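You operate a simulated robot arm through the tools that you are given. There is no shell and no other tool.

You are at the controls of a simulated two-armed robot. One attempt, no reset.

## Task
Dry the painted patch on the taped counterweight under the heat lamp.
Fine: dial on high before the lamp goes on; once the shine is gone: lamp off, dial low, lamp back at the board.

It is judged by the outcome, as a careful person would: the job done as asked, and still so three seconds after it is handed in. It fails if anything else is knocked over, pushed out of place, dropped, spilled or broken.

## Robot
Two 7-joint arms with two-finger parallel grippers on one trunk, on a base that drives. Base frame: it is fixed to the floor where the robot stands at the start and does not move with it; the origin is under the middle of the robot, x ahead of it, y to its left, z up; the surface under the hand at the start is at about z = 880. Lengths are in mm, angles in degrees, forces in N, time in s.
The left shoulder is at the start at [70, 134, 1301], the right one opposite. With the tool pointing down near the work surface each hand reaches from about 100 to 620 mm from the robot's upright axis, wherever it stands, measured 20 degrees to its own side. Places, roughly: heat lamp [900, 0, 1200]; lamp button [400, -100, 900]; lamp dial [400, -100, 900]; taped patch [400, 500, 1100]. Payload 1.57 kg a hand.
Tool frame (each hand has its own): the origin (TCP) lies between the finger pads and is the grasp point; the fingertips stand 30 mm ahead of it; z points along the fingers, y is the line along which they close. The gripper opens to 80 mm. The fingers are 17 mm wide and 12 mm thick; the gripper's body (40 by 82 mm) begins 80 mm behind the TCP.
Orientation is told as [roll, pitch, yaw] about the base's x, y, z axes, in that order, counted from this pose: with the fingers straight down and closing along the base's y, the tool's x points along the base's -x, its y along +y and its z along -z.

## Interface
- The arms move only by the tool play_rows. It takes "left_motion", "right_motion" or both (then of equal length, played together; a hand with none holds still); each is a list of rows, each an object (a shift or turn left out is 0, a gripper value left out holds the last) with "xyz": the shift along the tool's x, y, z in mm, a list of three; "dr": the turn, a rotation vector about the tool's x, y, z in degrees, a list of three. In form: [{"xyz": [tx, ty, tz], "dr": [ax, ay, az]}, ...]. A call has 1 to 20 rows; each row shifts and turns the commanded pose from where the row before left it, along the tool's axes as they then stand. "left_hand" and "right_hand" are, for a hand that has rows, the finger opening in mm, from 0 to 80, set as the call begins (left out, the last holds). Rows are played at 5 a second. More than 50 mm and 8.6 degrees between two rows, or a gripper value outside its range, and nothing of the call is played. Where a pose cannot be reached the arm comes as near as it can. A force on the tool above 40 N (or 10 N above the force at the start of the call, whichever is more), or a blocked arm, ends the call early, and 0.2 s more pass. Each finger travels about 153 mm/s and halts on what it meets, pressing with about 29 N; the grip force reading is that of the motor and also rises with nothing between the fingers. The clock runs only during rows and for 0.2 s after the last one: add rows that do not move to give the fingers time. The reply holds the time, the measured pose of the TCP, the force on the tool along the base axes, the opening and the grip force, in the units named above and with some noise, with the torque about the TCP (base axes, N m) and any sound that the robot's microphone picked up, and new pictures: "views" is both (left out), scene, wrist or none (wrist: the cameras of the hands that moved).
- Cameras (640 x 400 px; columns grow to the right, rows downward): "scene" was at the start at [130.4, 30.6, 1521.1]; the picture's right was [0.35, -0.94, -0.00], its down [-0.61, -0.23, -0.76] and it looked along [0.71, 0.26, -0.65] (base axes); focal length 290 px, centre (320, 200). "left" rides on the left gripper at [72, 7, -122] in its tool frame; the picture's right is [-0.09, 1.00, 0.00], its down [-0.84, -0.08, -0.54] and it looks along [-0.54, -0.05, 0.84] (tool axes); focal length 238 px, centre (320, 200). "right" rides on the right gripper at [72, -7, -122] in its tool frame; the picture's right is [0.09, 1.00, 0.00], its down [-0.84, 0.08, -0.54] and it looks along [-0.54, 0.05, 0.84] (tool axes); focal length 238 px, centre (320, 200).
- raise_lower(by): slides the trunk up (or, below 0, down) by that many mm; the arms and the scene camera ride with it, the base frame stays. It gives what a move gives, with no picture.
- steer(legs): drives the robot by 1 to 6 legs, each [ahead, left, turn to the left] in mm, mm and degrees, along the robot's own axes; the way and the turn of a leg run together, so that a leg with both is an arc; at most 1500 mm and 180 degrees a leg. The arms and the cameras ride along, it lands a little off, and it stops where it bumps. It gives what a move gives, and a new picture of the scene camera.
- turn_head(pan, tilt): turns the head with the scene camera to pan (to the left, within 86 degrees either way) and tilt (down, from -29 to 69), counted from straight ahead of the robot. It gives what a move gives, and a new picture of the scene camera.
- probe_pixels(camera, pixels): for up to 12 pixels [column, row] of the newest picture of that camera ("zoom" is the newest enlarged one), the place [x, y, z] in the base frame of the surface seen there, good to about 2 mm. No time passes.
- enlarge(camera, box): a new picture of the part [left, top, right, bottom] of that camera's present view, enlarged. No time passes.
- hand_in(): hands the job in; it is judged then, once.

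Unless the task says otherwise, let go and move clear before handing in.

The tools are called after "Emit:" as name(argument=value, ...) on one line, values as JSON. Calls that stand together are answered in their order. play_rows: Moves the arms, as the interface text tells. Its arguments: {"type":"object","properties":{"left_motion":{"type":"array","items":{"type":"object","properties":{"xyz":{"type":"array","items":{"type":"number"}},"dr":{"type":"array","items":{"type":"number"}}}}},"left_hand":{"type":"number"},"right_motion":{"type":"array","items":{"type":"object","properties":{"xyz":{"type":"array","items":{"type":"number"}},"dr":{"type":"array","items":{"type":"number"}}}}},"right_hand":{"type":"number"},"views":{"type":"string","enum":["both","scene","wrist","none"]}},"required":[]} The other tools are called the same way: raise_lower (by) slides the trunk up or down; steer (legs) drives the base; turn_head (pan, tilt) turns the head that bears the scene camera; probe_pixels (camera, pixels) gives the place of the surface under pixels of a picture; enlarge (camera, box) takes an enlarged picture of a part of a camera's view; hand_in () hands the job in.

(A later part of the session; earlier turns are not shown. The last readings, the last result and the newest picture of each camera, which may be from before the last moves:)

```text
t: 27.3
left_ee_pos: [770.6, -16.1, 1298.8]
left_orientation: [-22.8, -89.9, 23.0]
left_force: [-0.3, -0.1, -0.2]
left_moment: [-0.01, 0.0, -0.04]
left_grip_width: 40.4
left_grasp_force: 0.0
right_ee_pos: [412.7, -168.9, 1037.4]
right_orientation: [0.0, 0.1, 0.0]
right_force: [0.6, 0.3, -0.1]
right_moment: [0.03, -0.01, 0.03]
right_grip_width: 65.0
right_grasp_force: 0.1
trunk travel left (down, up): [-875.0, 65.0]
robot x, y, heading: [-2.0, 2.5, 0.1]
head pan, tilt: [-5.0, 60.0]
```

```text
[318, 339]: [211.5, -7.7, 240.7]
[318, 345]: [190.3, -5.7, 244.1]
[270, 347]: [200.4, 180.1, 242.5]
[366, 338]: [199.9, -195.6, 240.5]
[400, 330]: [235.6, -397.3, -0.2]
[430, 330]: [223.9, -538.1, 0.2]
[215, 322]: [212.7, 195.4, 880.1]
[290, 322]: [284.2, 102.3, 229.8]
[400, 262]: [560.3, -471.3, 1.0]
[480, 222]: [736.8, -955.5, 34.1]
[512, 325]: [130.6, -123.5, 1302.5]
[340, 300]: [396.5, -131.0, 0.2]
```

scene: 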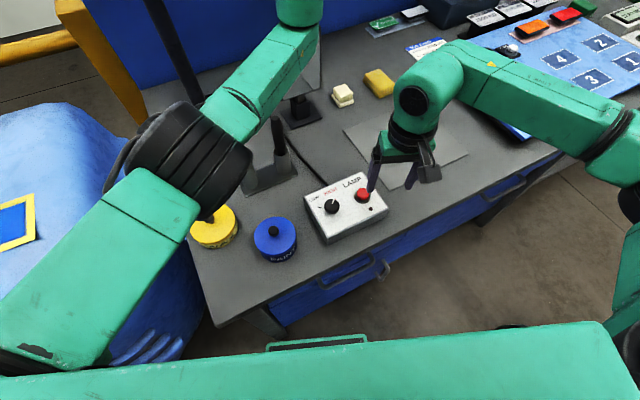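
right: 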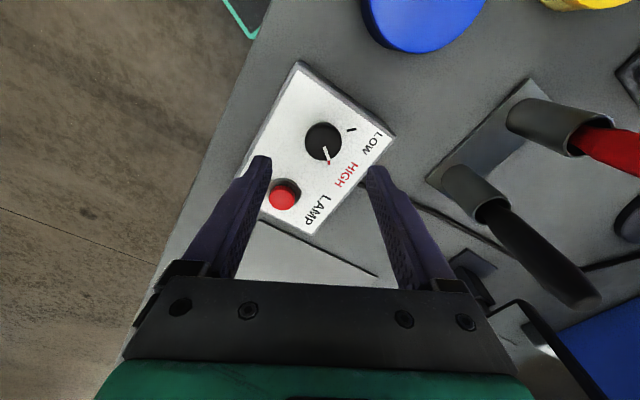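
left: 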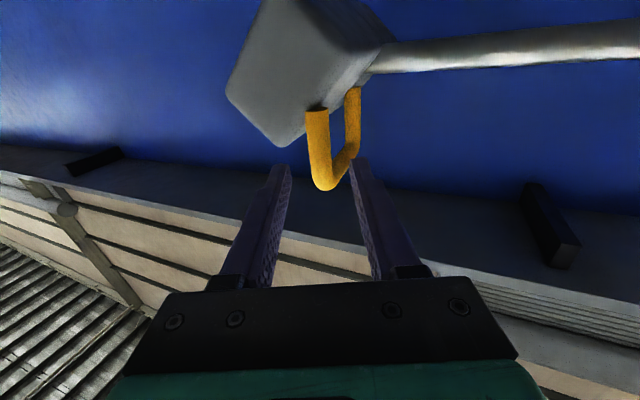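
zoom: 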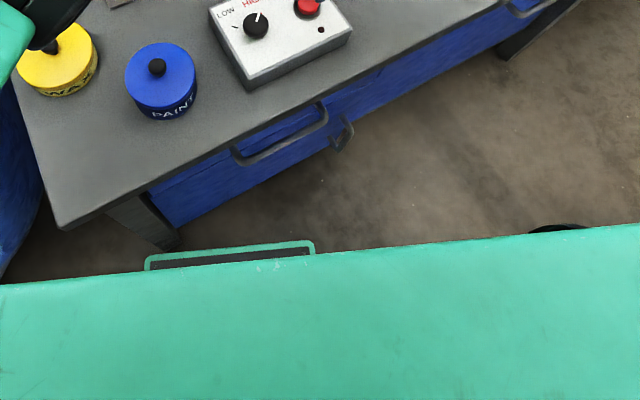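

The base front plate is at x≈211 (half-width about 190). The bench legs and drawers follow roughly x = 328 - 0.42·y, so moving parallel to the bench edge keeps my present clearance and brings the shoulder closer. I'll pull the left hand back 120 mm, then drive 39 ahead and 92 to the right.

Emit:
play_rows(left_motion=[{"xyz": [0, 0, -30]}, {"xyz": [0, 0, -30]}, {"xyz": [0, 0, -30]}, {"xyz": [0, 0, -30]}, {}], views="none")

Emit:
probe_pixels(camera="scene", pixels=[[262, 318], [272, 325], [280, 331], [255, 315], [300, 322], [340, 290], [370, 285], [320, 315]])

```text
t: 28.5
left_ee_pos: [653.8, -12.9, 1299.9]
left_orientation: [100.0, -89.8, -99.7]
left_force: [0.1, 0.5, -0.3]
left_moment: [0.0, -0.01, 0.0]
left_grip_width: 40.0
left_grasp_force: 0.1
right_ee_pos: [413.2, -168.8, 1036.2]
right_orientation: [0.0, 0.0, 0.1]
right_force: [0.7, 0.4, -0.2]
right_moment: [0.01, -0.02, -0.01]
right_grip_width: 65.2
right_grasp_force: 0.1
trunk travel left (down, up): [-875.0, 65.0]
robot x, y, heading: [0.0, 1.3, -0.0]
head pan, tilt: [-5.0, 60.0]
```

```text
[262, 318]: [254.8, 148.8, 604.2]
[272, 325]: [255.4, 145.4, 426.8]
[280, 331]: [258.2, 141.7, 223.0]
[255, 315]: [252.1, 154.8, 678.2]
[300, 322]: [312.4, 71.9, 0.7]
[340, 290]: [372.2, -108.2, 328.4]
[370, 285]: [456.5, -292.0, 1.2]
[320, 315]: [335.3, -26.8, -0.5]
```

Bench leg corner measured at about (250,155). A move of 30 ahead and 100 right keeps about 30 mm clearance and puts the handle within reach.

Emit:
steer(legs=[[0, -100, 0], [30, 0, 0]])

Emit:
turn_head(pan=15, tilt=35)

```text
t: 30.1
left_ee_pos: [675.1, -110.3, 1303.1]
left_orientation: [-177.3, -89.6, 177.6]
left_force: [-0.2, 1.3, -0.3]
left_moment: [0.01, 0.01, -0.04]
left_grip_width: 40.1
left_grasp_force: 0.0
right_ee_pos: [435.9, -265.0, 1038.6]
right_orientation: [-0.2, -0.3, 0.0]
right_force: [0.0, 0.2, -0.2]
right_moment: [-0.05, -0.06, -0.02]
right_grip_width: 65.3
right_grasp_force: 0.1
trunk travel left (down, up): [-875.0, 65.0]
robot x, y, heading: [28.5, -99.3, 0.0]
head pan, tilt: [-5.0, 60.0]
```

scene: 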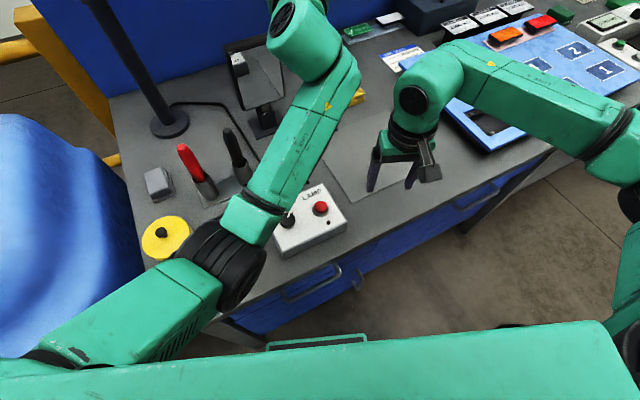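

```text
t: 31.0
left_ee_pos: [685.4, -110.8, 1297.7]
left_orientation: [64.8, -89.9, -64.6]
left_force: [0.0, 0.7, -0.4]
left_moment: [0.0, 0.01, 0.01]
left_grip_width: 40.0
left_grasp_force: 0.1
right_ee_pos: [443.2, -267.3, 1036.1]
right_orientation: [0.0, 0.1, 0.1]
right_force: [0.0, -0.8, -0.2]
right_moment: [0.04, 0.02, -0.01]
right_grip_width: 64.9
right_grasp_force: 0.1
trunk travel left (down, up): [-875.0, 65.0]
robot x, y, heading: [29.0, -97.6, -0.0]
head pan, tilt: [15.0, 35.0]
```

scene: 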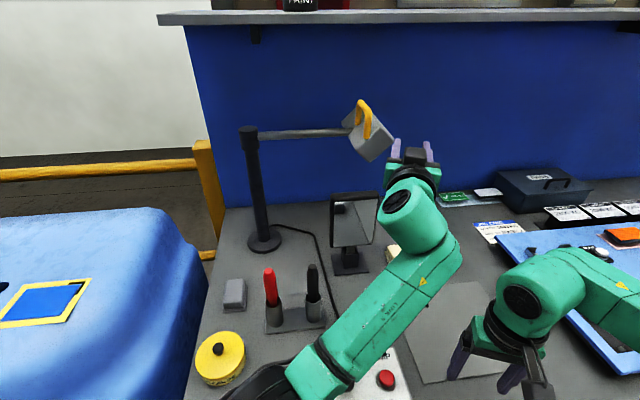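

The base landed as planned and is clear. I'll line the left hand up with the near leg again (y≈-15, z≈1300, x≈725).

Emit:
play_rows(left_motion=[{"xyz": [-1, 24, 10]}, {"xyz": [-1, 24, 10]}, {"xyz": [0, 24, 10]}, {"xyz": [0, 24, 10]}, {}], views="wrist")

Emit:
enlarge(camera="left", box=[220, 60, 420, 240])

```text
t: 32.2
left_ee_pos: [722.8, -15.4, 1299.2]
left_orientation: [81.4, -89.9, -81.2]
left_force: [-0.6, -0.4, 0.7]
left_moment: [-0.01, -0.04, 0.01]
left_grip_width: 40.0
left_grasp_force: 0.1
right_ee_pos: [443.0, -267.0, 1036.7]
right_orientation: [0.0, 0.0, 0.0]
right_force: [-0.4, 0.5, -0.2]
right_moment: [0.0, -0.02, 0.04]
right_grip_width: 64.9
right_grasp_force: 0.0
trunk travel left (down, up): [-875.0, 65.0]
robot x, y, heading: [31.0, -101.2, 0.3]
head pan, tilt: [15.0, 35.0]
```

left: 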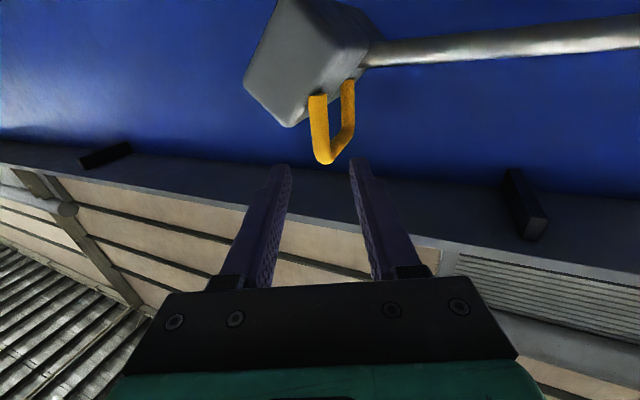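

```text
2.22 times, centred on (320, 150) of left
```

zoom: 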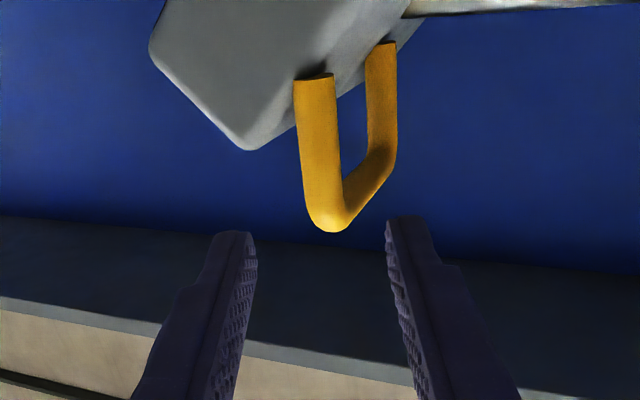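

The leg is centred between the fingers. Advancing 80 mm around it.

Emit:
play_rows(left_motion=[{"xyz": [0, 0, 20]}, {"xyz": [0, 0, 20]}, {"xyz": [0, 0, 20]}, {"xyz": [0, 0, 20]}, {}])

Emit:
enlarge(camera="scene", box=[320, 80, 460, 180])

```text
t: 33.4
left_ee_pos: [802.2, -15.1, 1299.9]
left_orientation: [81.0, -90.0, -80.9]
left_force: [1.0, 0.9, -0.3]
left_moment: [0.0, 0.03, 0.02]
left_grip_width: 39.3
left_grasp_force: 0.0
right_ee_pos: [441.6, -266.4, 1036.8]
right_orientation: [0.0, 0.0, 0.0]
right_force: [-0.6, -0.1, -0.3]
right_moment: [-0.01, -0.01, 0.03]
right_grip_width: 65.3
right_grasp_force: 0.1
trunk travel left (down, up): [-875.0, 65.0]
robot x, y, heading: [29.4, -98.8, 0.1]
head pan, tilt: [15.0, 35.0]
```

scene: 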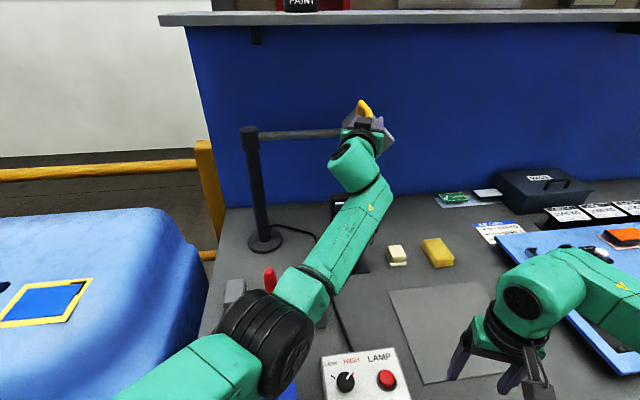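
left: 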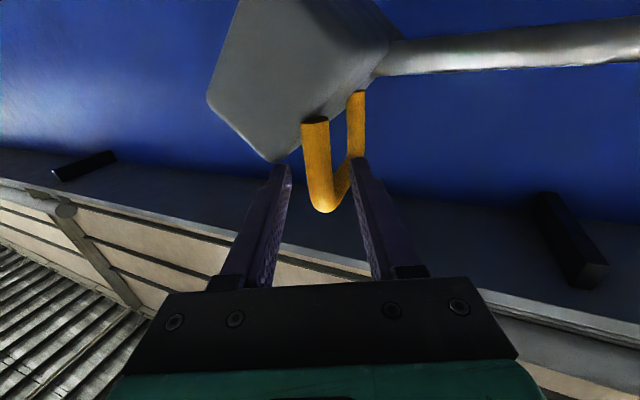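

```text
4.00 times, centred on (390, 130) of scene
```

zoom: 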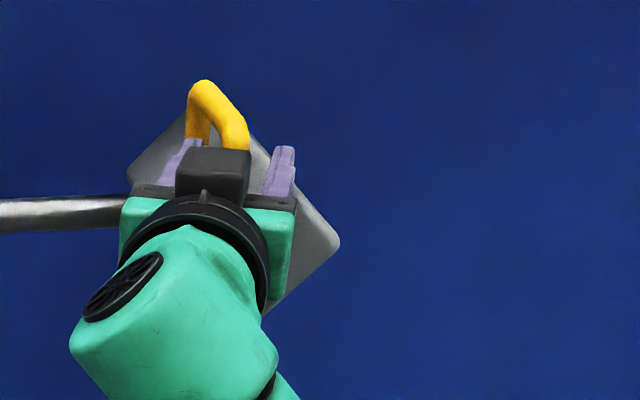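

The fingers are around the leg with no contact force. Closing on it.

Emit:
probe_pixels(camera="left", pixels=[[316, 150], [320, 180], [325, 205], [355, 110], [275, 150]])

Emit:
play_rows(left_motion=[{}, {}, {}], left_hand=5, views="wrist")

```text
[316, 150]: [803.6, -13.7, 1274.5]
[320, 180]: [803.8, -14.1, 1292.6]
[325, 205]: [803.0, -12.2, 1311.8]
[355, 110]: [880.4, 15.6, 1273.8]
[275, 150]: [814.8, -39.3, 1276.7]
```

```text
t: 34.2
left_ee_pos: [801.3, -15.6, 1299.4]
left_orientation: [41.2, -90.0, -41.1]
left_force: [0.7, 1.1, 0.0]
left_moment: [-0.2, 0.16, 0.02]
left_grip_width: 15.7
left_grasp_force: 31.8
right_ee_pos: [442.8, -266.5, 1035.8]
right_orientation: [0.0, 0.0, 0.1]
right_force: [0.2, -0.3, 0.0]
right_moment: [0.0, -0.02, 0.01]
right_grip_width: 64.7
right_grasp_force: 0.1
trunk travel left (down, up): [-875.0, 65.0]
robot x, y, heading: [29.8, -95.6, -0.2]
head pan, tilt: [15.0, 35.0]
```

left: 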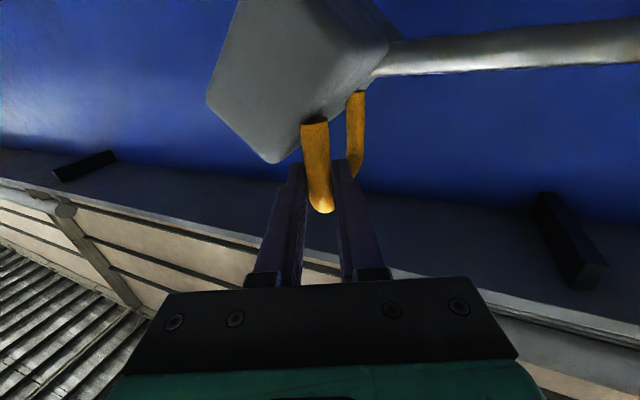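

The leg is held (15.7 mm, 32 N). I'll pull it gently through the first 15° of the arc around the post and watch the forces.

Emit:
play_rows(left_motion=[{"xyz": [0, -1.9, -14.7]}, {"xyz": [0, -1.1, -14.7]}, {"xyz": [0, -0.3, -14.8]}, {"xyz": [0, 0.5, -14.8]}, {"xyz": [0, 1.2, -14.7]}, {}])

```text
t: 35.6
left_ee_pos: [729.1, -13.7, 1299.5]
left_orientation: [-35.5, -89.7, 35.9]
left_force: [0.9, 9.7, -2.7]
left_moment: [0.0, -0.15, 0.17]
left_grip_width: 15.6
left_grasp_force: 30.7
right_ee_pos: [443.0, -263.9, 1035.4]
right_orientation: [-0.2, 0.1, 0.1]
right_force: [-0.6, -0.1, 0.3]
right_moment: [-0.01, -0.02, -0.01]
right_grip_width: 65.0
right_grasp_force: 0.1
trunk travel left (down, up): [-875.0, 65.0]
robot x, y, heading: [30.9, -97.8, 0.2]
head pan, tilt: [15.0, 35.0]
```

scene: 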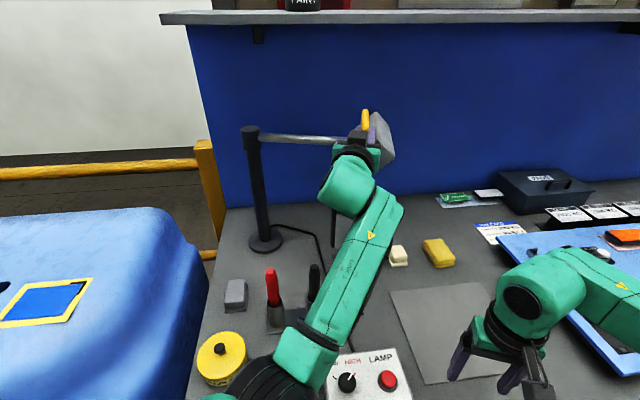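
left: 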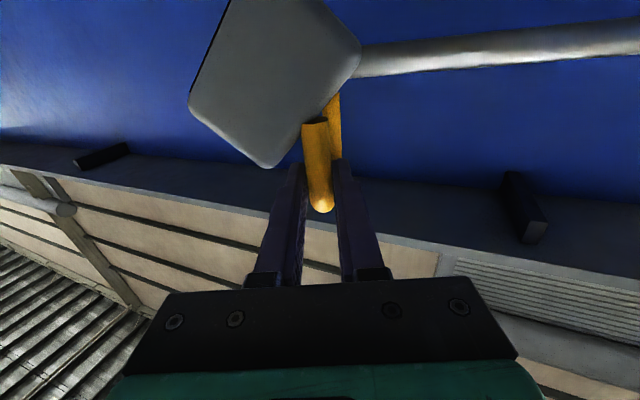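

The lamp arm swings freely. The 9.7 N side force shows the pivot is nearer [781,268], so I'll continue the arc with that corrected centre.

Emit:
play_rows(left_motion=[{"xyz": [0, 6.7, -15.0]}, {"xyz": [0, 4.8, -19.3]}, {"xyz": [0, 6.2, -18.9]}, {"xyz": [0, 7.4, -18.4]}, {"xyz": [0, 8.7, -17.9]}, {"xyz": [0, 10, -17.2]}, {"xyz": [0, 11.1, -16.4]}, {"xyz": [0, 12.2, -15.7]}, {}])

```text
t: 36.3
left_ee_pos: [692.9, -4.5, 1306.6]
left_orientation: [95.3, -88.7, -94.6]
left_force: [-6.2, -24.0, -24.0]
left_moment: [-0.43, 0.34, -0.34]
left_grip_width: 16.0
left_grasp_force: 30.8
right_ee_pos: [440.7, -274.2, 1035.6]
right_orientation: [0.3, 0.0, -0.2]
right_force: [-0.8, -0.6, 1.4]
right_moment: [-0.05, -0.05, -0.01]
right_grip_width: 64.8
right_grasp_force: 0.1
trunk travel left (down, up): [-875.0, 65.0]
robot x, y, heading: [29.7, -96.0, -0.4]
head pan, tilt: [15.0, 35.0]
stopped in row 3 (left hand): the force on the tool passed its limit at 46 N (the readings are from after the stop); the commanded pose is now the measured one
```

scene: 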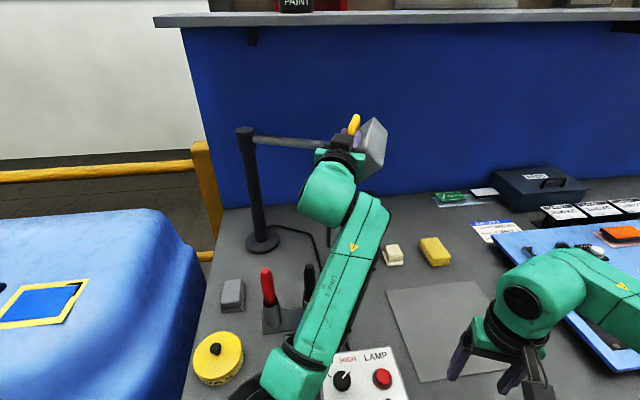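
left: 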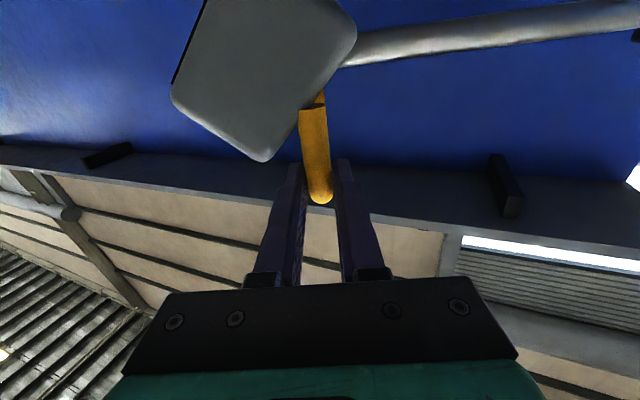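

The call stopped on force (46 N): the hand has been nudged up to z 1306 and is being pushed down and to the right. I'll hold still, take a fresh reading and look closely at the grip.

Emit:
play_rows(left_motion=[{}, {}])

Emit:
enlarge(camera="scene", box=[290, 90, 410, 190])

Emit:
enlarge(camera="left", box=[160, 0, 440, 220])

```text
t: 36.9
left_ee_pos: [694.5, -5.3, 1306.0]
left_orientation: [101.8, -88.3, -100.9]
left_force: [-6.3, -23.4, -22.3]
left_moment: [-0.49, 0.69, -0.1]
left_grip_width: 16.1
left_grasp_force: 31.6
right_ee_pos: [443.1, -276.5, 1033.0]
right_orientation: [0.4, 0.2, -0.1]
right_force: [0.2, 1.0, 0.4]
right_moment: [0.02, -0.03, 0.02]
right_grip_width: 65.0
right_grasp_force: 0.1
trunk travel left (down, up): [-875.0, 65.0]
robot x, y, heading: [31.5, -102.0, 0.0]
head pan, tilt: [15.0, 35.0]
```

scene: 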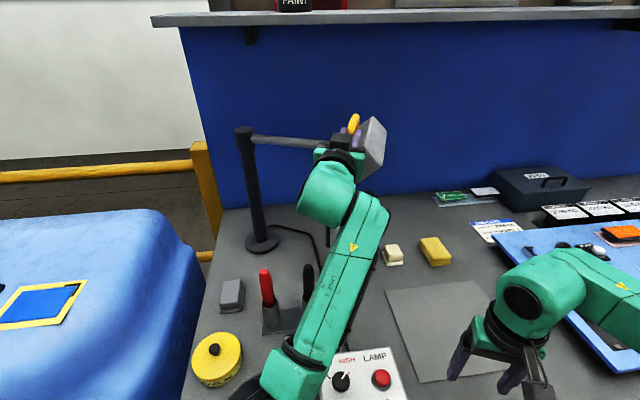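
left: 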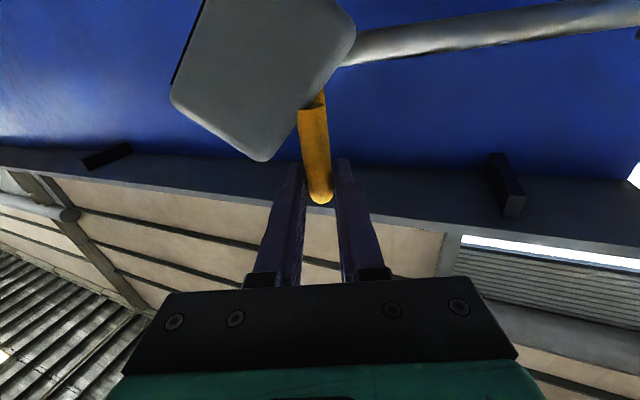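

```text
4.00 times, centred on (350, 140) of scene
```

zoom: 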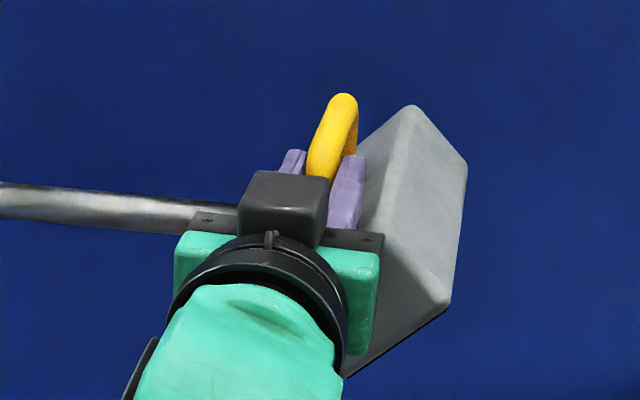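

```text
1.82 times, centred on (300, 110) of left
```

zoom: 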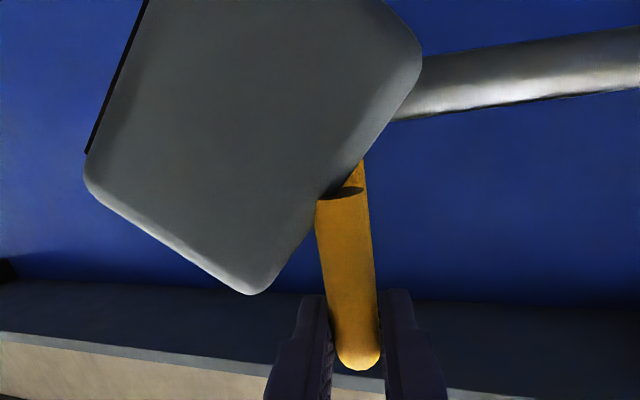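

The outer finger looks close to the box's sloped face (scene zoom (350,190) against (370,180)). I'll probe the box ridge and the fingers.

Emit:
enlarge(camera="scene", box=[290, 90, 410, 190])

Emit:
probe_pixels(camera="zoom", pixels=[[410, 112], [395, 130], [375, 150], [372, 185], [425, 125], [460, 170], [345, 185], [352, 165], [293, 160], [343, 100], [320, 150], [440, 290]])

Emit:
probe_pixels(camera="left", pixels=[[265, 155], [240, 140], [300, 100], [180, 100], [330, 60], [315, 150], [320, 195], [295, 170], [345, 165], [350, 30]])

```text
4.00 times, centred on (350, 140) of scene
```

zoom: 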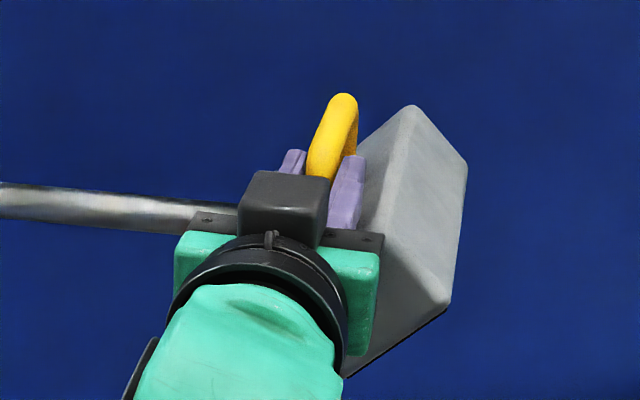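

```text
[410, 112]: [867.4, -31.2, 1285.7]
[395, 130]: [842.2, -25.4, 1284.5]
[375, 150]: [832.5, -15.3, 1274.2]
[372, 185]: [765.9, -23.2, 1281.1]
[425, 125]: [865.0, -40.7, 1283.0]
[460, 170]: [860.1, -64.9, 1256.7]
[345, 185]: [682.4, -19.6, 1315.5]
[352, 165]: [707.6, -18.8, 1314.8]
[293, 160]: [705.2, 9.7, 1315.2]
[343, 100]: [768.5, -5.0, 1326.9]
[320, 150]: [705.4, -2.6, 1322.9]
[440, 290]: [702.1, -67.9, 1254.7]
```

```text
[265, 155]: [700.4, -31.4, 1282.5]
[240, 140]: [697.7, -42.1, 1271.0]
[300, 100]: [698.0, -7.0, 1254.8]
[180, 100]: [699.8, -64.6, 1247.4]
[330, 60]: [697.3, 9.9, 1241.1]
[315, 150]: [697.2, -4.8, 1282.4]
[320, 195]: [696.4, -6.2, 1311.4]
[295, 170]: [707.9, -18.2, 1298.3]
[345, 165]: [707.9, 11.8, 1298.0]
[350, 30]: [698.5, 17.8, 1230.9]
```

The ridge tops out at z≈1286 and the fingers' underside is at 1298, so the box isn't the obvious snag. I'll check the left forearm and elbow against the mirror and the pens below.

Emit:
probe_pixels(camera="scene", pixels=[[330, 200], [360, 230], [350, 260], [335, 300], [310, 350], [285, 380], [375, 260], [265, 280], [306, 275], [322, 255], [318, 240], [392, 255]])

Emit:
turn_head(pan=25, tilt=50)

```text
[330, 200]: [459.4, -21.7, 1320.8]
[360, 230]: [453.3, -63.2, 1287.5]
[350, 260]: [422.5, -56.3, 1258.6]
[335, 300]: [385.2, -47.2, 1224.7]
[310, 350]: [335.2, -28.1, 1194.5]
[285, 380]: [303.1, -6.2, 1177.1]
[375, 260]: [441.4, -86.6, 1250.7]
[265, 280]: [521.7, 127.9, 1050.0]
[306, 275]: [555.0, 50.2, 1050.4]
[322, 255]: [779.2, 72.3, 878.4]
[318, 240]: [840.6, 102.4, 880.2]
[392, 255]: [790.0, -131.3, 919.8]
```

```text
t: 37.7
left_ee_pos: [694.7, -4.6, 1306.9]
left_orientation: [101.8, -88.3, -100.8]
left_force: [-7.7, -25.5, -27.4]
left_moment: [-0.43, 0.15, -0.04]
left_grip_width: 16.1
left_grasp_force: 31.5
right_ee_pos: [443.9, -276.4, 1032.9]
right_orientation: [0.4, 0.1, -0.1]
right_force: [-0.3, -0.4, -0.1]
right_moment: [-0.01, 0.01, 0.0]
right_grip_width: 65.1
right_grasp_force: 0.1
trunk travel left (down, up): [-875.0, 65.0]
robot x, y, heading: [32.5, -98.8, 0.2]
head pan, tilt: [25.0, 50.0]
```

scene: 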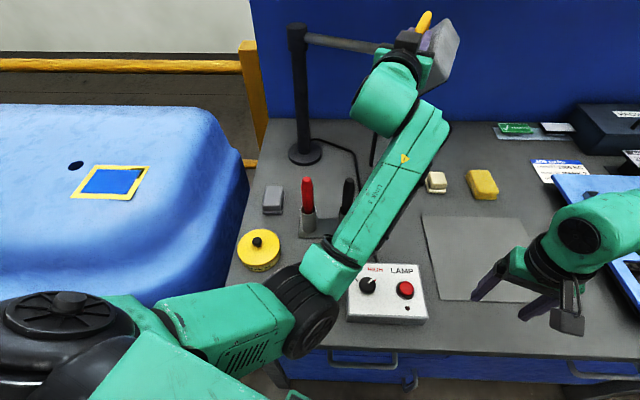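

The elbow and forearm are clear of everything. I'll measure how the rod and box actually moved, in case the head has its own joint.

Emit:
enlarge(camera="scene", box=[280, 0, 480, 125])

Emit:
probe_pixels(camera="scene", pixels=[[297, 29], [291, 30], [304, 29], [315, 39], [330, 42], [345, 44], [360, 47], [370, 49], [425, 15], [430, 20], [450, 40], [440, 70]])

```text
3.20 times, centred on (380, 62) of scene
```

zoom: 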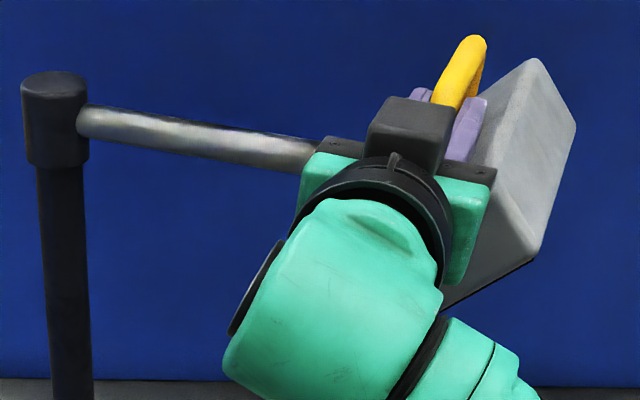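

```text
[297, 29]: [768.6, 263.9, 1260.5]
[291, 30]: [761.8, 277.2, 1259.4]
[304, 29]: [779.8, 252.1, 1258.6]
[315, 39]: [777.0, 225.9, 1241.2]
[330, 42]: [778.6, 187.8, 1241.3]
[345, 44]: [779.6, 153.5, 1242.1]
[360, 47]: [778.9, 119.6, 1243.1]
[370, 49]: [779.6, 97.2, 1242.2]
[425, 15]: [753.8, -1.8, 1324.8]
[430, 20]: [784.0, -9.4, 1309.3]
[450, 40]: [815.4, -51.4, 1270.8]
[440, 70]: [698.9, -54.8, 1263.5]
```

The rod now points straight along -y (swing about -22°, pivot near [788,272]), and the leg is where the arc predicts. So the lamp isn't binding; the hand itself drifted up. I'll ease the grip open slightly to release the strain and see where the hand settles.

Emit:
play_rows(left_motion=[{}, {}], left_hand=30)

```text
t: 38.3
left_ee_pos: [690.6, 4.0, 1312.5]
left_orientation: [131.6, -88.3, -130.3]
left_force: [-0.7, -5.2, 2.3]
left_moment: [-0.07, 0.0, -0.06]
left_grip_width: 34.0
left_grasp_force: 2.8
right_ee_pos: [441.7, -270.1, 1036.0]
right_orientation: [0.0, 0.1, 0.0]
right_force: [-0.9, 0.2, -0.3]
right_moment: [0.01, 0.0, -0.01]
right_grip_width: 65.1
right_grasp_force: 0.0
trunk travel left (down, up): [-875.0, 65.0]
robot x, y, heading: [25.6, -99.8, -0.2]
head pan, tilt: [25.0, 50.0]
```

scene: 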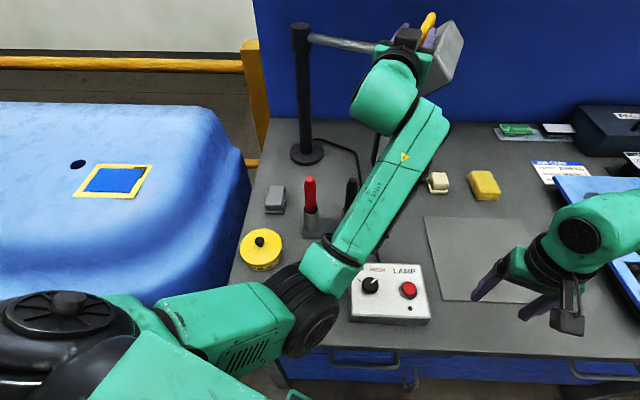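
left: 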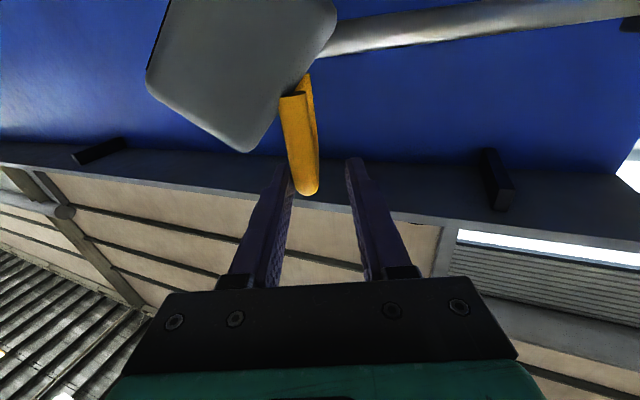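

The strain is gone; the hand relaxed to [691,4,1312]. Something on the arm may have deflected it, so I'll check the elbow's surroundings (blue can near [363,63]).

Emit:
probe_pixels(camera="scene", pixels=[[290, 290], [310, 335], [300, 355], [330, 310], [325, 275], [270, 300], [240, 330], [290, 350], [340, 300], [260, 242], [281, 315], [318, 350]])

Emit:
enlarge(camera="scene", box=[220, 220, 440, 390])

Emit:
enlarge(camera="right", box=[0, 0, 639, 399])

```text
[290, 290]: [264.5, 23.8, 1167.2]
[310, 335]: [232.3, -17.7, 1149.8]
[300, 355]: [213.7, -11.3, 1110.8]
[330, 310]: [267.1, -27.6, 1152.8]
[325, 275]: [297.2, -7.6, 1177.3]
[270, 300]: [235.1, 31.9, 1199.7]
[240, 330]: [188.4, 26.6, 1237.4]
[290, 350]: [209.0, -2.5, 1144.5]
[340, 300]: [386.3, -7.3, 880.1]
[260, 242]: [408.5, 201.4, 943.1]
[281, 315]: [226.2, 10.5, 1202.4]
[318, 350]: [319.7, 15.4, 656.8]
```

```text
2.35 times, centred on (330, 305) of scene
```

zoom: 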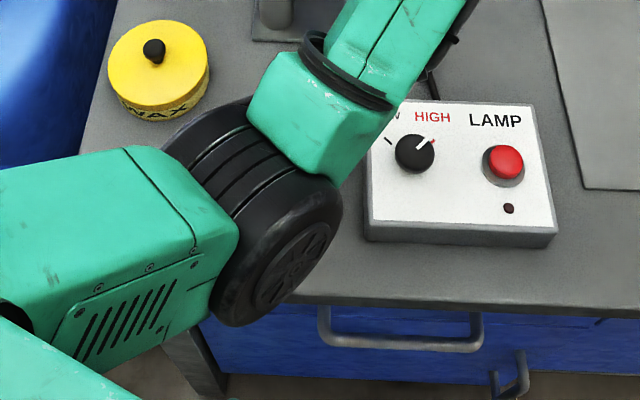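

```text
1.00 times, centred on (320, 200) of right (not enlarged: the box is as wide or as high as the picture)
```

zoom: 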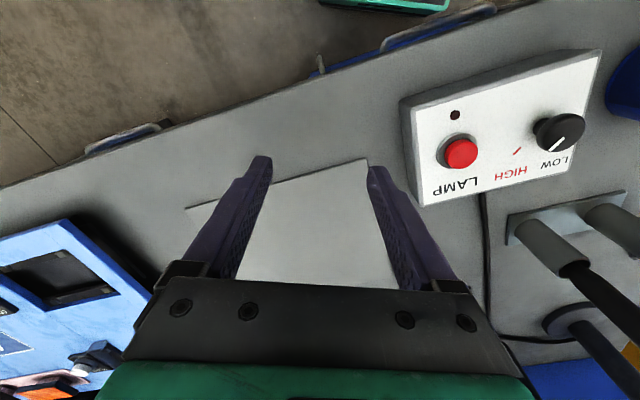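

The elbow has folded back to about x=210–230, right in front of my chest. It most likely touched the trunk and deflected the hand. I'll open wider, centre on the leg, then back the base straight away so the arm can work more extended.

Emit:
play_rows(left_motion=[{"xyz": [0, -4, 0]}, {"xyz": [0, -4, 0]}, {}], left_hand=50, views="wrist")

```text
t: 39.1
left_ee_pos: [691.2, 6.7, 1310.2]
left_orientation: [118.0, -87.6, -116.2]
left_force: [-0.2, 0.4, -0.7]
left_moment: [0.0, -0.02, -0.02]
left_grip_width: 50.1
left_grasp_force: 0.1
right_ee_pos: [442.5, -267.6, 1036.6]
right_orientation: [0.0, 0.0, -0.1]
right_force: [0.2, 1.1, -0.4]
right_moment: [-0.02, -0.03, 0.0]
right_grip_width: 65.0
right_grasp_force: 0.1
trunk travel left (down, up): [-875.0, 65.0]
robot x, y, heading: [28.4, -99.5, -0.2]
head pan, tilt: [25.0, 50.0]
```

left: 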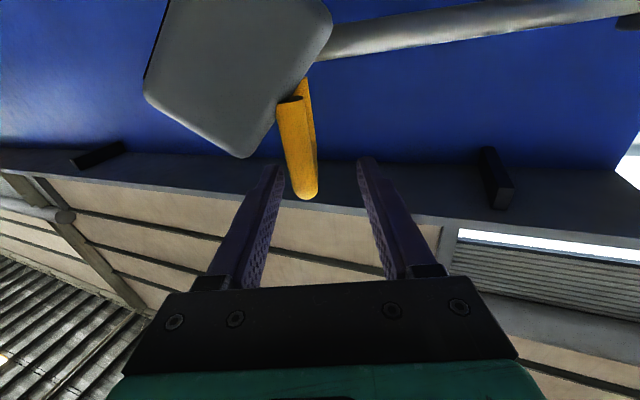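

The hand is clear of the leg on both sides, and it wouldn't follow the sideways command, which fits a blocked elbow. Driving straight back 90 mm to slide the fingers off.

Emit:
steer(legs=[[-90, 0, 0]])

```text
t: 40.2
left_ee_pos: [605.2, 3.4, 1308.7]
left_orientation: [111.5, -87.7, -109.9]
left_force: [-0.4, -0.5, -0.3]
left_moment: [0.01, -0.04, 0.0]
left_grip_width: 50.6
left_grasp_force: 0.1
right_ee_pos: [354.6, -269.9, 1034.3]
right_orientation: [0.0, 0.2, -0.3]
right_force: [-0.2, 0.6, -0.6]
right_moment: [0.04, 0.0, -0.02]
right_grip_width: 64.8
right_grasp_force: 0.1
trunk travel left (down, up): [-875.0, 65.0]
robot x, y, heading: [-60.3, -99.0, 0.0]
head pan, tilt: [25.0, 50.0]
```

scene: 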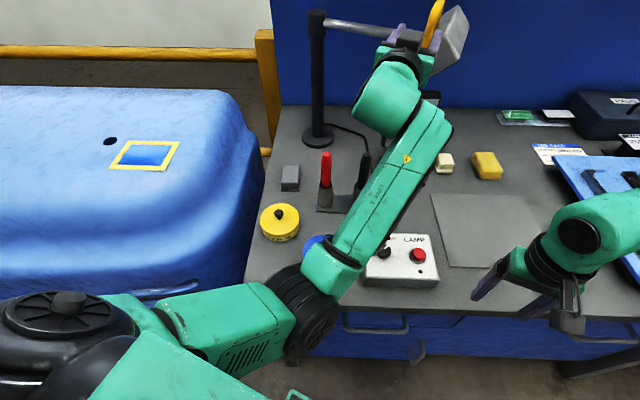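

Backed off cleanly. Now I'll shift the base left 100 so the left shoulder suits the rest of the arc.

Emit:
steer(legs=[[0, 100, 0]])

Emit:
play_rows(left_motion=[{"xyz": [0, 0, 20]}, {"xyz": [3, -20, 20]}, {"xyz": [3, -20, 10]}, {"xyz": [2, -20, 0]}, {"xyz": [0, -20, 0]}, {"xyz": [0, -20, 0]}, {}])

```text
t: 41.3
left_ee_pos: [603.4, 103.0, 1310.8]
left_orientation: [113.5, -87.3, -111.7]
left_force: [-0.5, -0.8, 0.0]
left_moment: [-0.03, 0.0, -0.02]
left_grip_width: 49.8
left_grasp_force: 0.1
right_ee_pos: [352.9, -171.6, 1035.3]
right_orientation: [0.2, 0.1, -0.2]
right_force: [1.0, -0.6, 1.2]
right_moment: [-0.01, 0.02, 0.0]
right_grip_width: 65.2
right_grasp_force: 0.0
trunk travel left (down, up): [-875.0, 65.0]
robot x, y, heading: [-57.7, -3.7, -0.2]
head pan, tilt: [25.0, 50.0]
```

scene: 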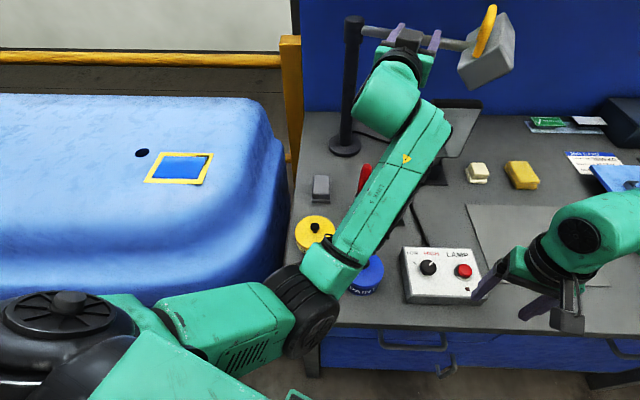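

```text
t: 42.9
left_ee_pos: [658.3, 19.1, 1297.6]
left_orientation: [112.4, -86.6, -109.2]
left_force: [0.7, -1.0, 0.3]
left_moment: [-0.02, 0.03, 0.0]
left_grip_width: 50.1
left_grasp_force: 0.1
right_ee_pos: [352.1, -169.2, 1037.3]
right_orientation: [0.0, 0.0, -0.2]
right_force: [0.2, -0.5, -0.1]
right_moment: [0.0, 0.0, -0.01]
right_grip_width: 65.0
right_grasp_force: 0.2
trunk travel left (down, up): [-875.0, 65.0]
robot x, y, heading: [-63.9, -3.0, 0.4]
head pan, tilt: [25.0, 50.0]
```

scene: 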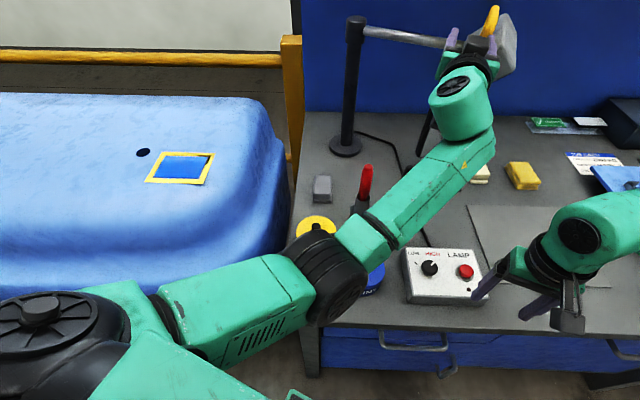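
left: 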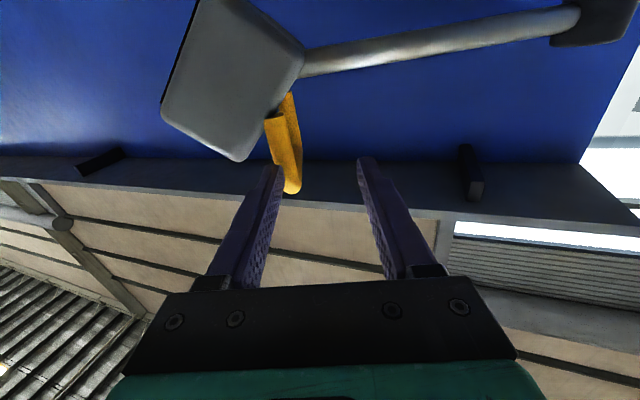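

There's plenty of elbow room now. I'll shift the hand to y≈-3, in line with the leg at about [702,-4].

Emit:
play_rows(left_motion=[{"xyz": [-1, -11, 0]}, {"xyz": [-1, -11, 0]}, {}, {}], left_hand=40, views="wrist")

Emit:
enlarge(camera="left", box=[200, 60, 420, 220])

Emit:
probe_pixels(camera="left", pixels=[[302, 130], [305, 150], [310, 170]])

```text
t: 43.9
left_ee_pos: [659.7, -8.5, 1299.6]
left_orientation: [114.4, -86.9, -111.8]
left_force: [0.4, -0.4, 0.0]
left_moment: [-0.01, -0.04, 0.01]
left_grip_width: 40.0
left_grasp_force: 0.0
right_ee_pos: [351.6, -169.7, 1035.1]
right_orientation: [-0.1, 0.0, -0.2]
right_force: [0.8, 0.2, 0.1]
right_moment: [-0.02, 0.04, 0.01]
right_grip_width: 65.2
right_grasp_force: 0.0
trunk travel left (down, up): [-875.0, 65.0]
robot x, y, heading: [-64.2, -2.0, -0.2]
head pan, tilt: [25.0, 50.0]
```

left: 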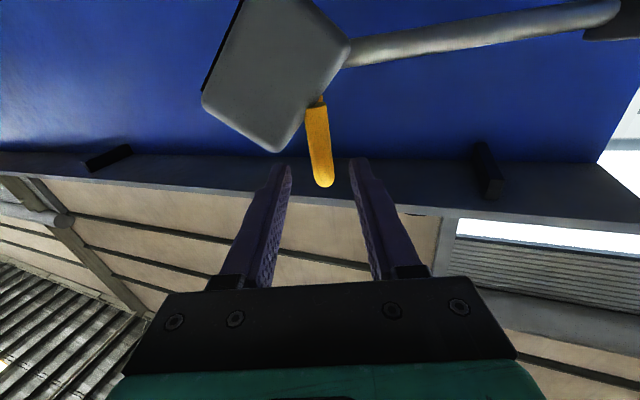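

```text
2.50 times, centred on (310, 140) of left
```

zoom: 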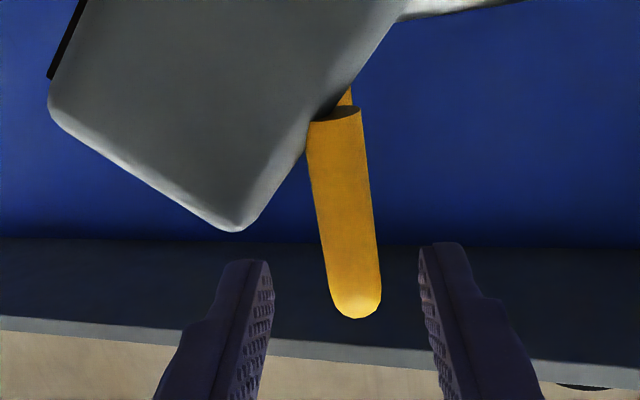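

```text
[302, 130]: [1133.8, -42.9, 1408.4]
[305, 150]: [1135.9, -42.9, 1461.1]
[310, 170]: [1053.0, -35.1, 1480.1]
```

Emit:
probe_pixels(camera="left", pixels=[[318, 120], [320, 145], [323, 170], [324, 182]])

Emit:
play_rows(left_motion=[{"xyz": [0, 1, 17]}, {"xyz": [0, 1, 17]}, {}], views="wrist")

```text
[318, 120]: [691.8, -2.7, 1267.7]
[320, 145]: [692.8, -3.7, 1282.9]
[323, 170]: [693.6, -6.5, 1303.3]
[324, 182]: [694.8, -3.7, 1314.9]
```

```text
t: 44.7
left_ee_pos: [689.8, -13.0, 1303.0]
left_orientation: [116.9, -87.5, -115.1]
left_force: [-0.8, 0.0, 0.7]
left_moment: [0.02, -0.02, -0.06]
left_grip_width: 40.1
left_grasp_force: 0.0
right_ee_pos: [351.0, -168.5, 1035.8]
right_orientation: [0.1, 0.1, -0.1]
right_force: [0.6, -0.9, -0.3]
right_moment: [0.02, -0.03, 0.0]
right_grip_width: 65.0
right_grasp_force: 0.1
trunk travel left (down, up): [-875.0, 65.0]
robot x, y, heading: [-60.2, -0.1, -0.2]
head pan, tilt: [25.0, 50.0]
```

left: 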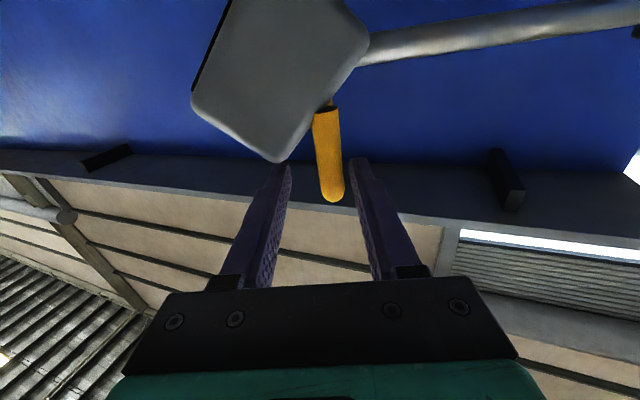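

The leg (328,150) sits slightly left of my finger midline, so I'll shift 8 mm and then grip.

Emit:
play_rows(left_motion=[{"xyz": [1, 8, 3]}, {}, {}], views="none")

Emit:
play_rows(left_motion=[{}, {}, {}], left_hand=5, views="wrist")

```text
t: 45.5
left_ee_pos: [692.2, -5.1, 1302.3]
left_orientation: [115.8, -87.4, -113.8]
left_force: [-0.3, -0.9, -0.3]
left_moment: [0.0, -0.01, -0.01]
left_grip_width: 40.1
left_grasp_force: 0.1
right_ee_pos: [352.4, -170.1, 1036.1]
right_orientation: [0.0, 0.0, -0.2]
right_force: [0.0, 0.0, -0.7]
right_moment: [-0.01, 0.04, 0.02]
right_grip_width: 65.1
right_grasp_force: 0.0
trunk travel left (down, up): [-875.0, 65.0]
robot x, y, heading: [-59.3, 1.0, -0.3]
head pan, tilt: [25.0, 50.0]
```

```text
t: 46.3
left_ee_pos: [693.0, -5.2, 1301.4]
left_orientation: [115.8, -87.6, -113.8]
left_force: [-0.6, -1.1, -0.4]
left_moment: [-0.59, 0.05, -0.03]
left_grip_width: 16.1
left_grasp_force: 31.5
right_ee_pos: [351.3, -169.2, 1035.3]
right_orientation: [0.0, 0.0, -0.2]
right_force: [0.4, 0.4, -0.4]
right_moment: [0.0, 0.0, -0.02]
right_grip_width: 64.9
right_grasp_force: 0.0
trunk travel left (down, up): [-875.0, 65.0]
robot x, y, heading: [-61.9, 1.6, -0.2]
head pan, tilt: [25.0, 50.0]
```

left: 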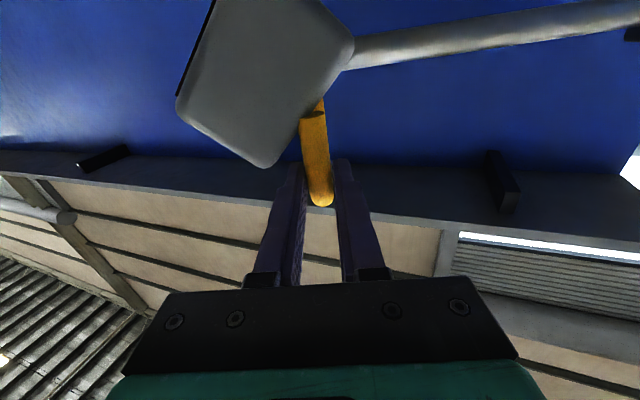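

The leg is gripped again with no strain. Continuing the arc around [788,272], 16° first.

Emit:
play_rows(left_motion=[{"xyz": [0, 7.2, -19]}, {"xyz": [0, 8.6, -18.5]}, {"xyz": [0, 9.8, -17.9]}, {"xyz": [0, 11, -17.2]}, {}])

```text
t: 47.3
left_ee_pos: [632.8, 18.9, 1301.0]
left_orientation: [109.1, -86.3, -107.2]
left_force: [-12.8, -33.7, -19.5]
left_moment: [0.13, 0.2, -1.49]
left_grip_width: 16.7
left_grasp_force: 32.0
right_ee_pos: [348.4, -180.2, 1034.6]
right_orientation: [0.3, 0.0, -0.5]
right_force: [-0.5, 0.3, 0.8]
right_moment: [-0.03, 0.0, -0.04]
right_grip_width: 64.9
right_grasp_force: 0.1
trunk travel left (down, up): [-875.0, 65.0]
robot x, y, heading: [-60.7, 0.2, -0.3]
head pan, tilt: [25.0, 50.0]
stopped in row 4 (left hand): the force on the tool passed its limit at 47 N (the readings are from after the stop); the commanded pose is now the measured one
```

scene: 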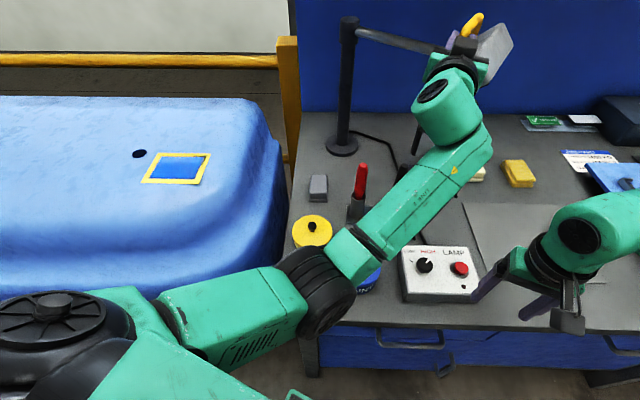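
left: 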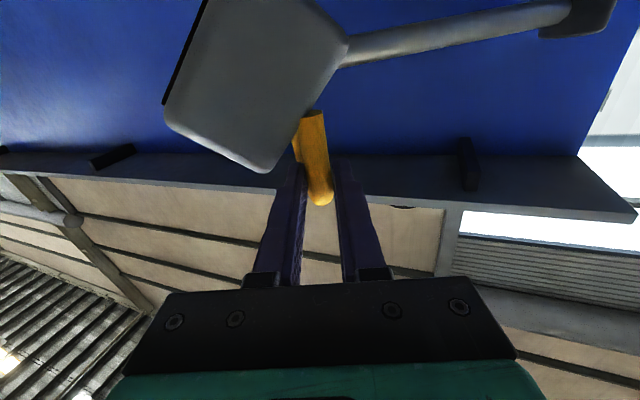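

It stopped on force again with a strong outward pull, so I need to understand this before continuing. I'll check that the lamp post hasn't shifted, and the current geometry.

Emit:
enlarge(camera="scene", box=[320, 0, 530, 160])

Emit:
probe_pixels(camera="scene", pixels=[[348, 20], [345, 100], [343, 138], [365, 33], [385, 38], [405, 43], [425, 47], [475, 18], [465, 30], [500, 30], [495, 50], [480, 60]])

Emit:
probe_pixels(camera="left", pixels=[[315, 130], [318, 160], [320, 195], [300, 170], [345, 165], [265, 165], [180, 120], [335, 70], [300, 110], [240, 100]])

```text
2.50 times, centred on (425, 80) of scene
```

zoom: 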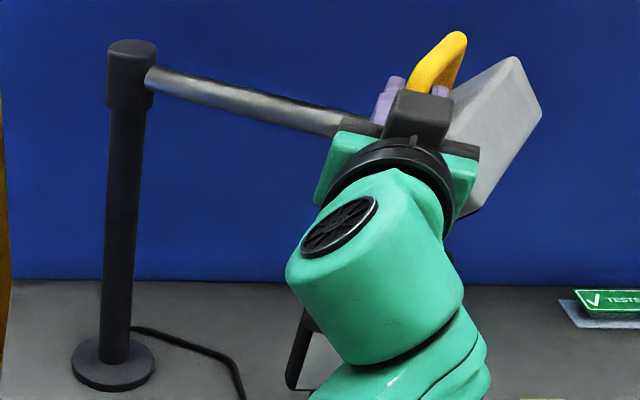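

```text
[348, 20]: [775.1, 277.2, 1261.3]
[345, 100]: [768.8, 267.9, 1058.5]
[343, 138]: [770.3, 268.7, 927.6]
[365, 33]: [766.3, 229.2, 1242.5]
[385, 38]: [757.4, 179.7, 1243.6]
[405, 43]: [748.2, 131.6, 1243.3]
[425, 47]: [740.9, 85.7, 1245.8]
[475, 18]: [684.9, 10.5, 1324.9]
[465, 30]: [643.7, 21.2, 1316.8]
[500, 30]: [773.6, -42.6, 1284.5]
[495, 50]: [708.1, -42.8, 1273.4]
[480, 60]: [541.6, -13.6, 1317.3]
```

```text
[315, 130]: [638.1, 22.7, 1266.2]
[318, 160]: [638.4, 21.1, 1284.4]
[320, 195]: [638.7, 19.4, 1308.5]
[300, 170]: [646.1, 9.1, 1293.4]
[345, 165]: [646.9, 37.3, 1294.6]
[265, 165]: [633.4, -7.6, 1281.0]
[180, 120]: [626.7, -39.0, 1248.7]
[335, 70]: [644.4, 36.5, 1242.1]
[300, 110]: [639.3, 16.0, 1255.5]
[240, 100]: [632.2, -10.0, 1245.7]
```

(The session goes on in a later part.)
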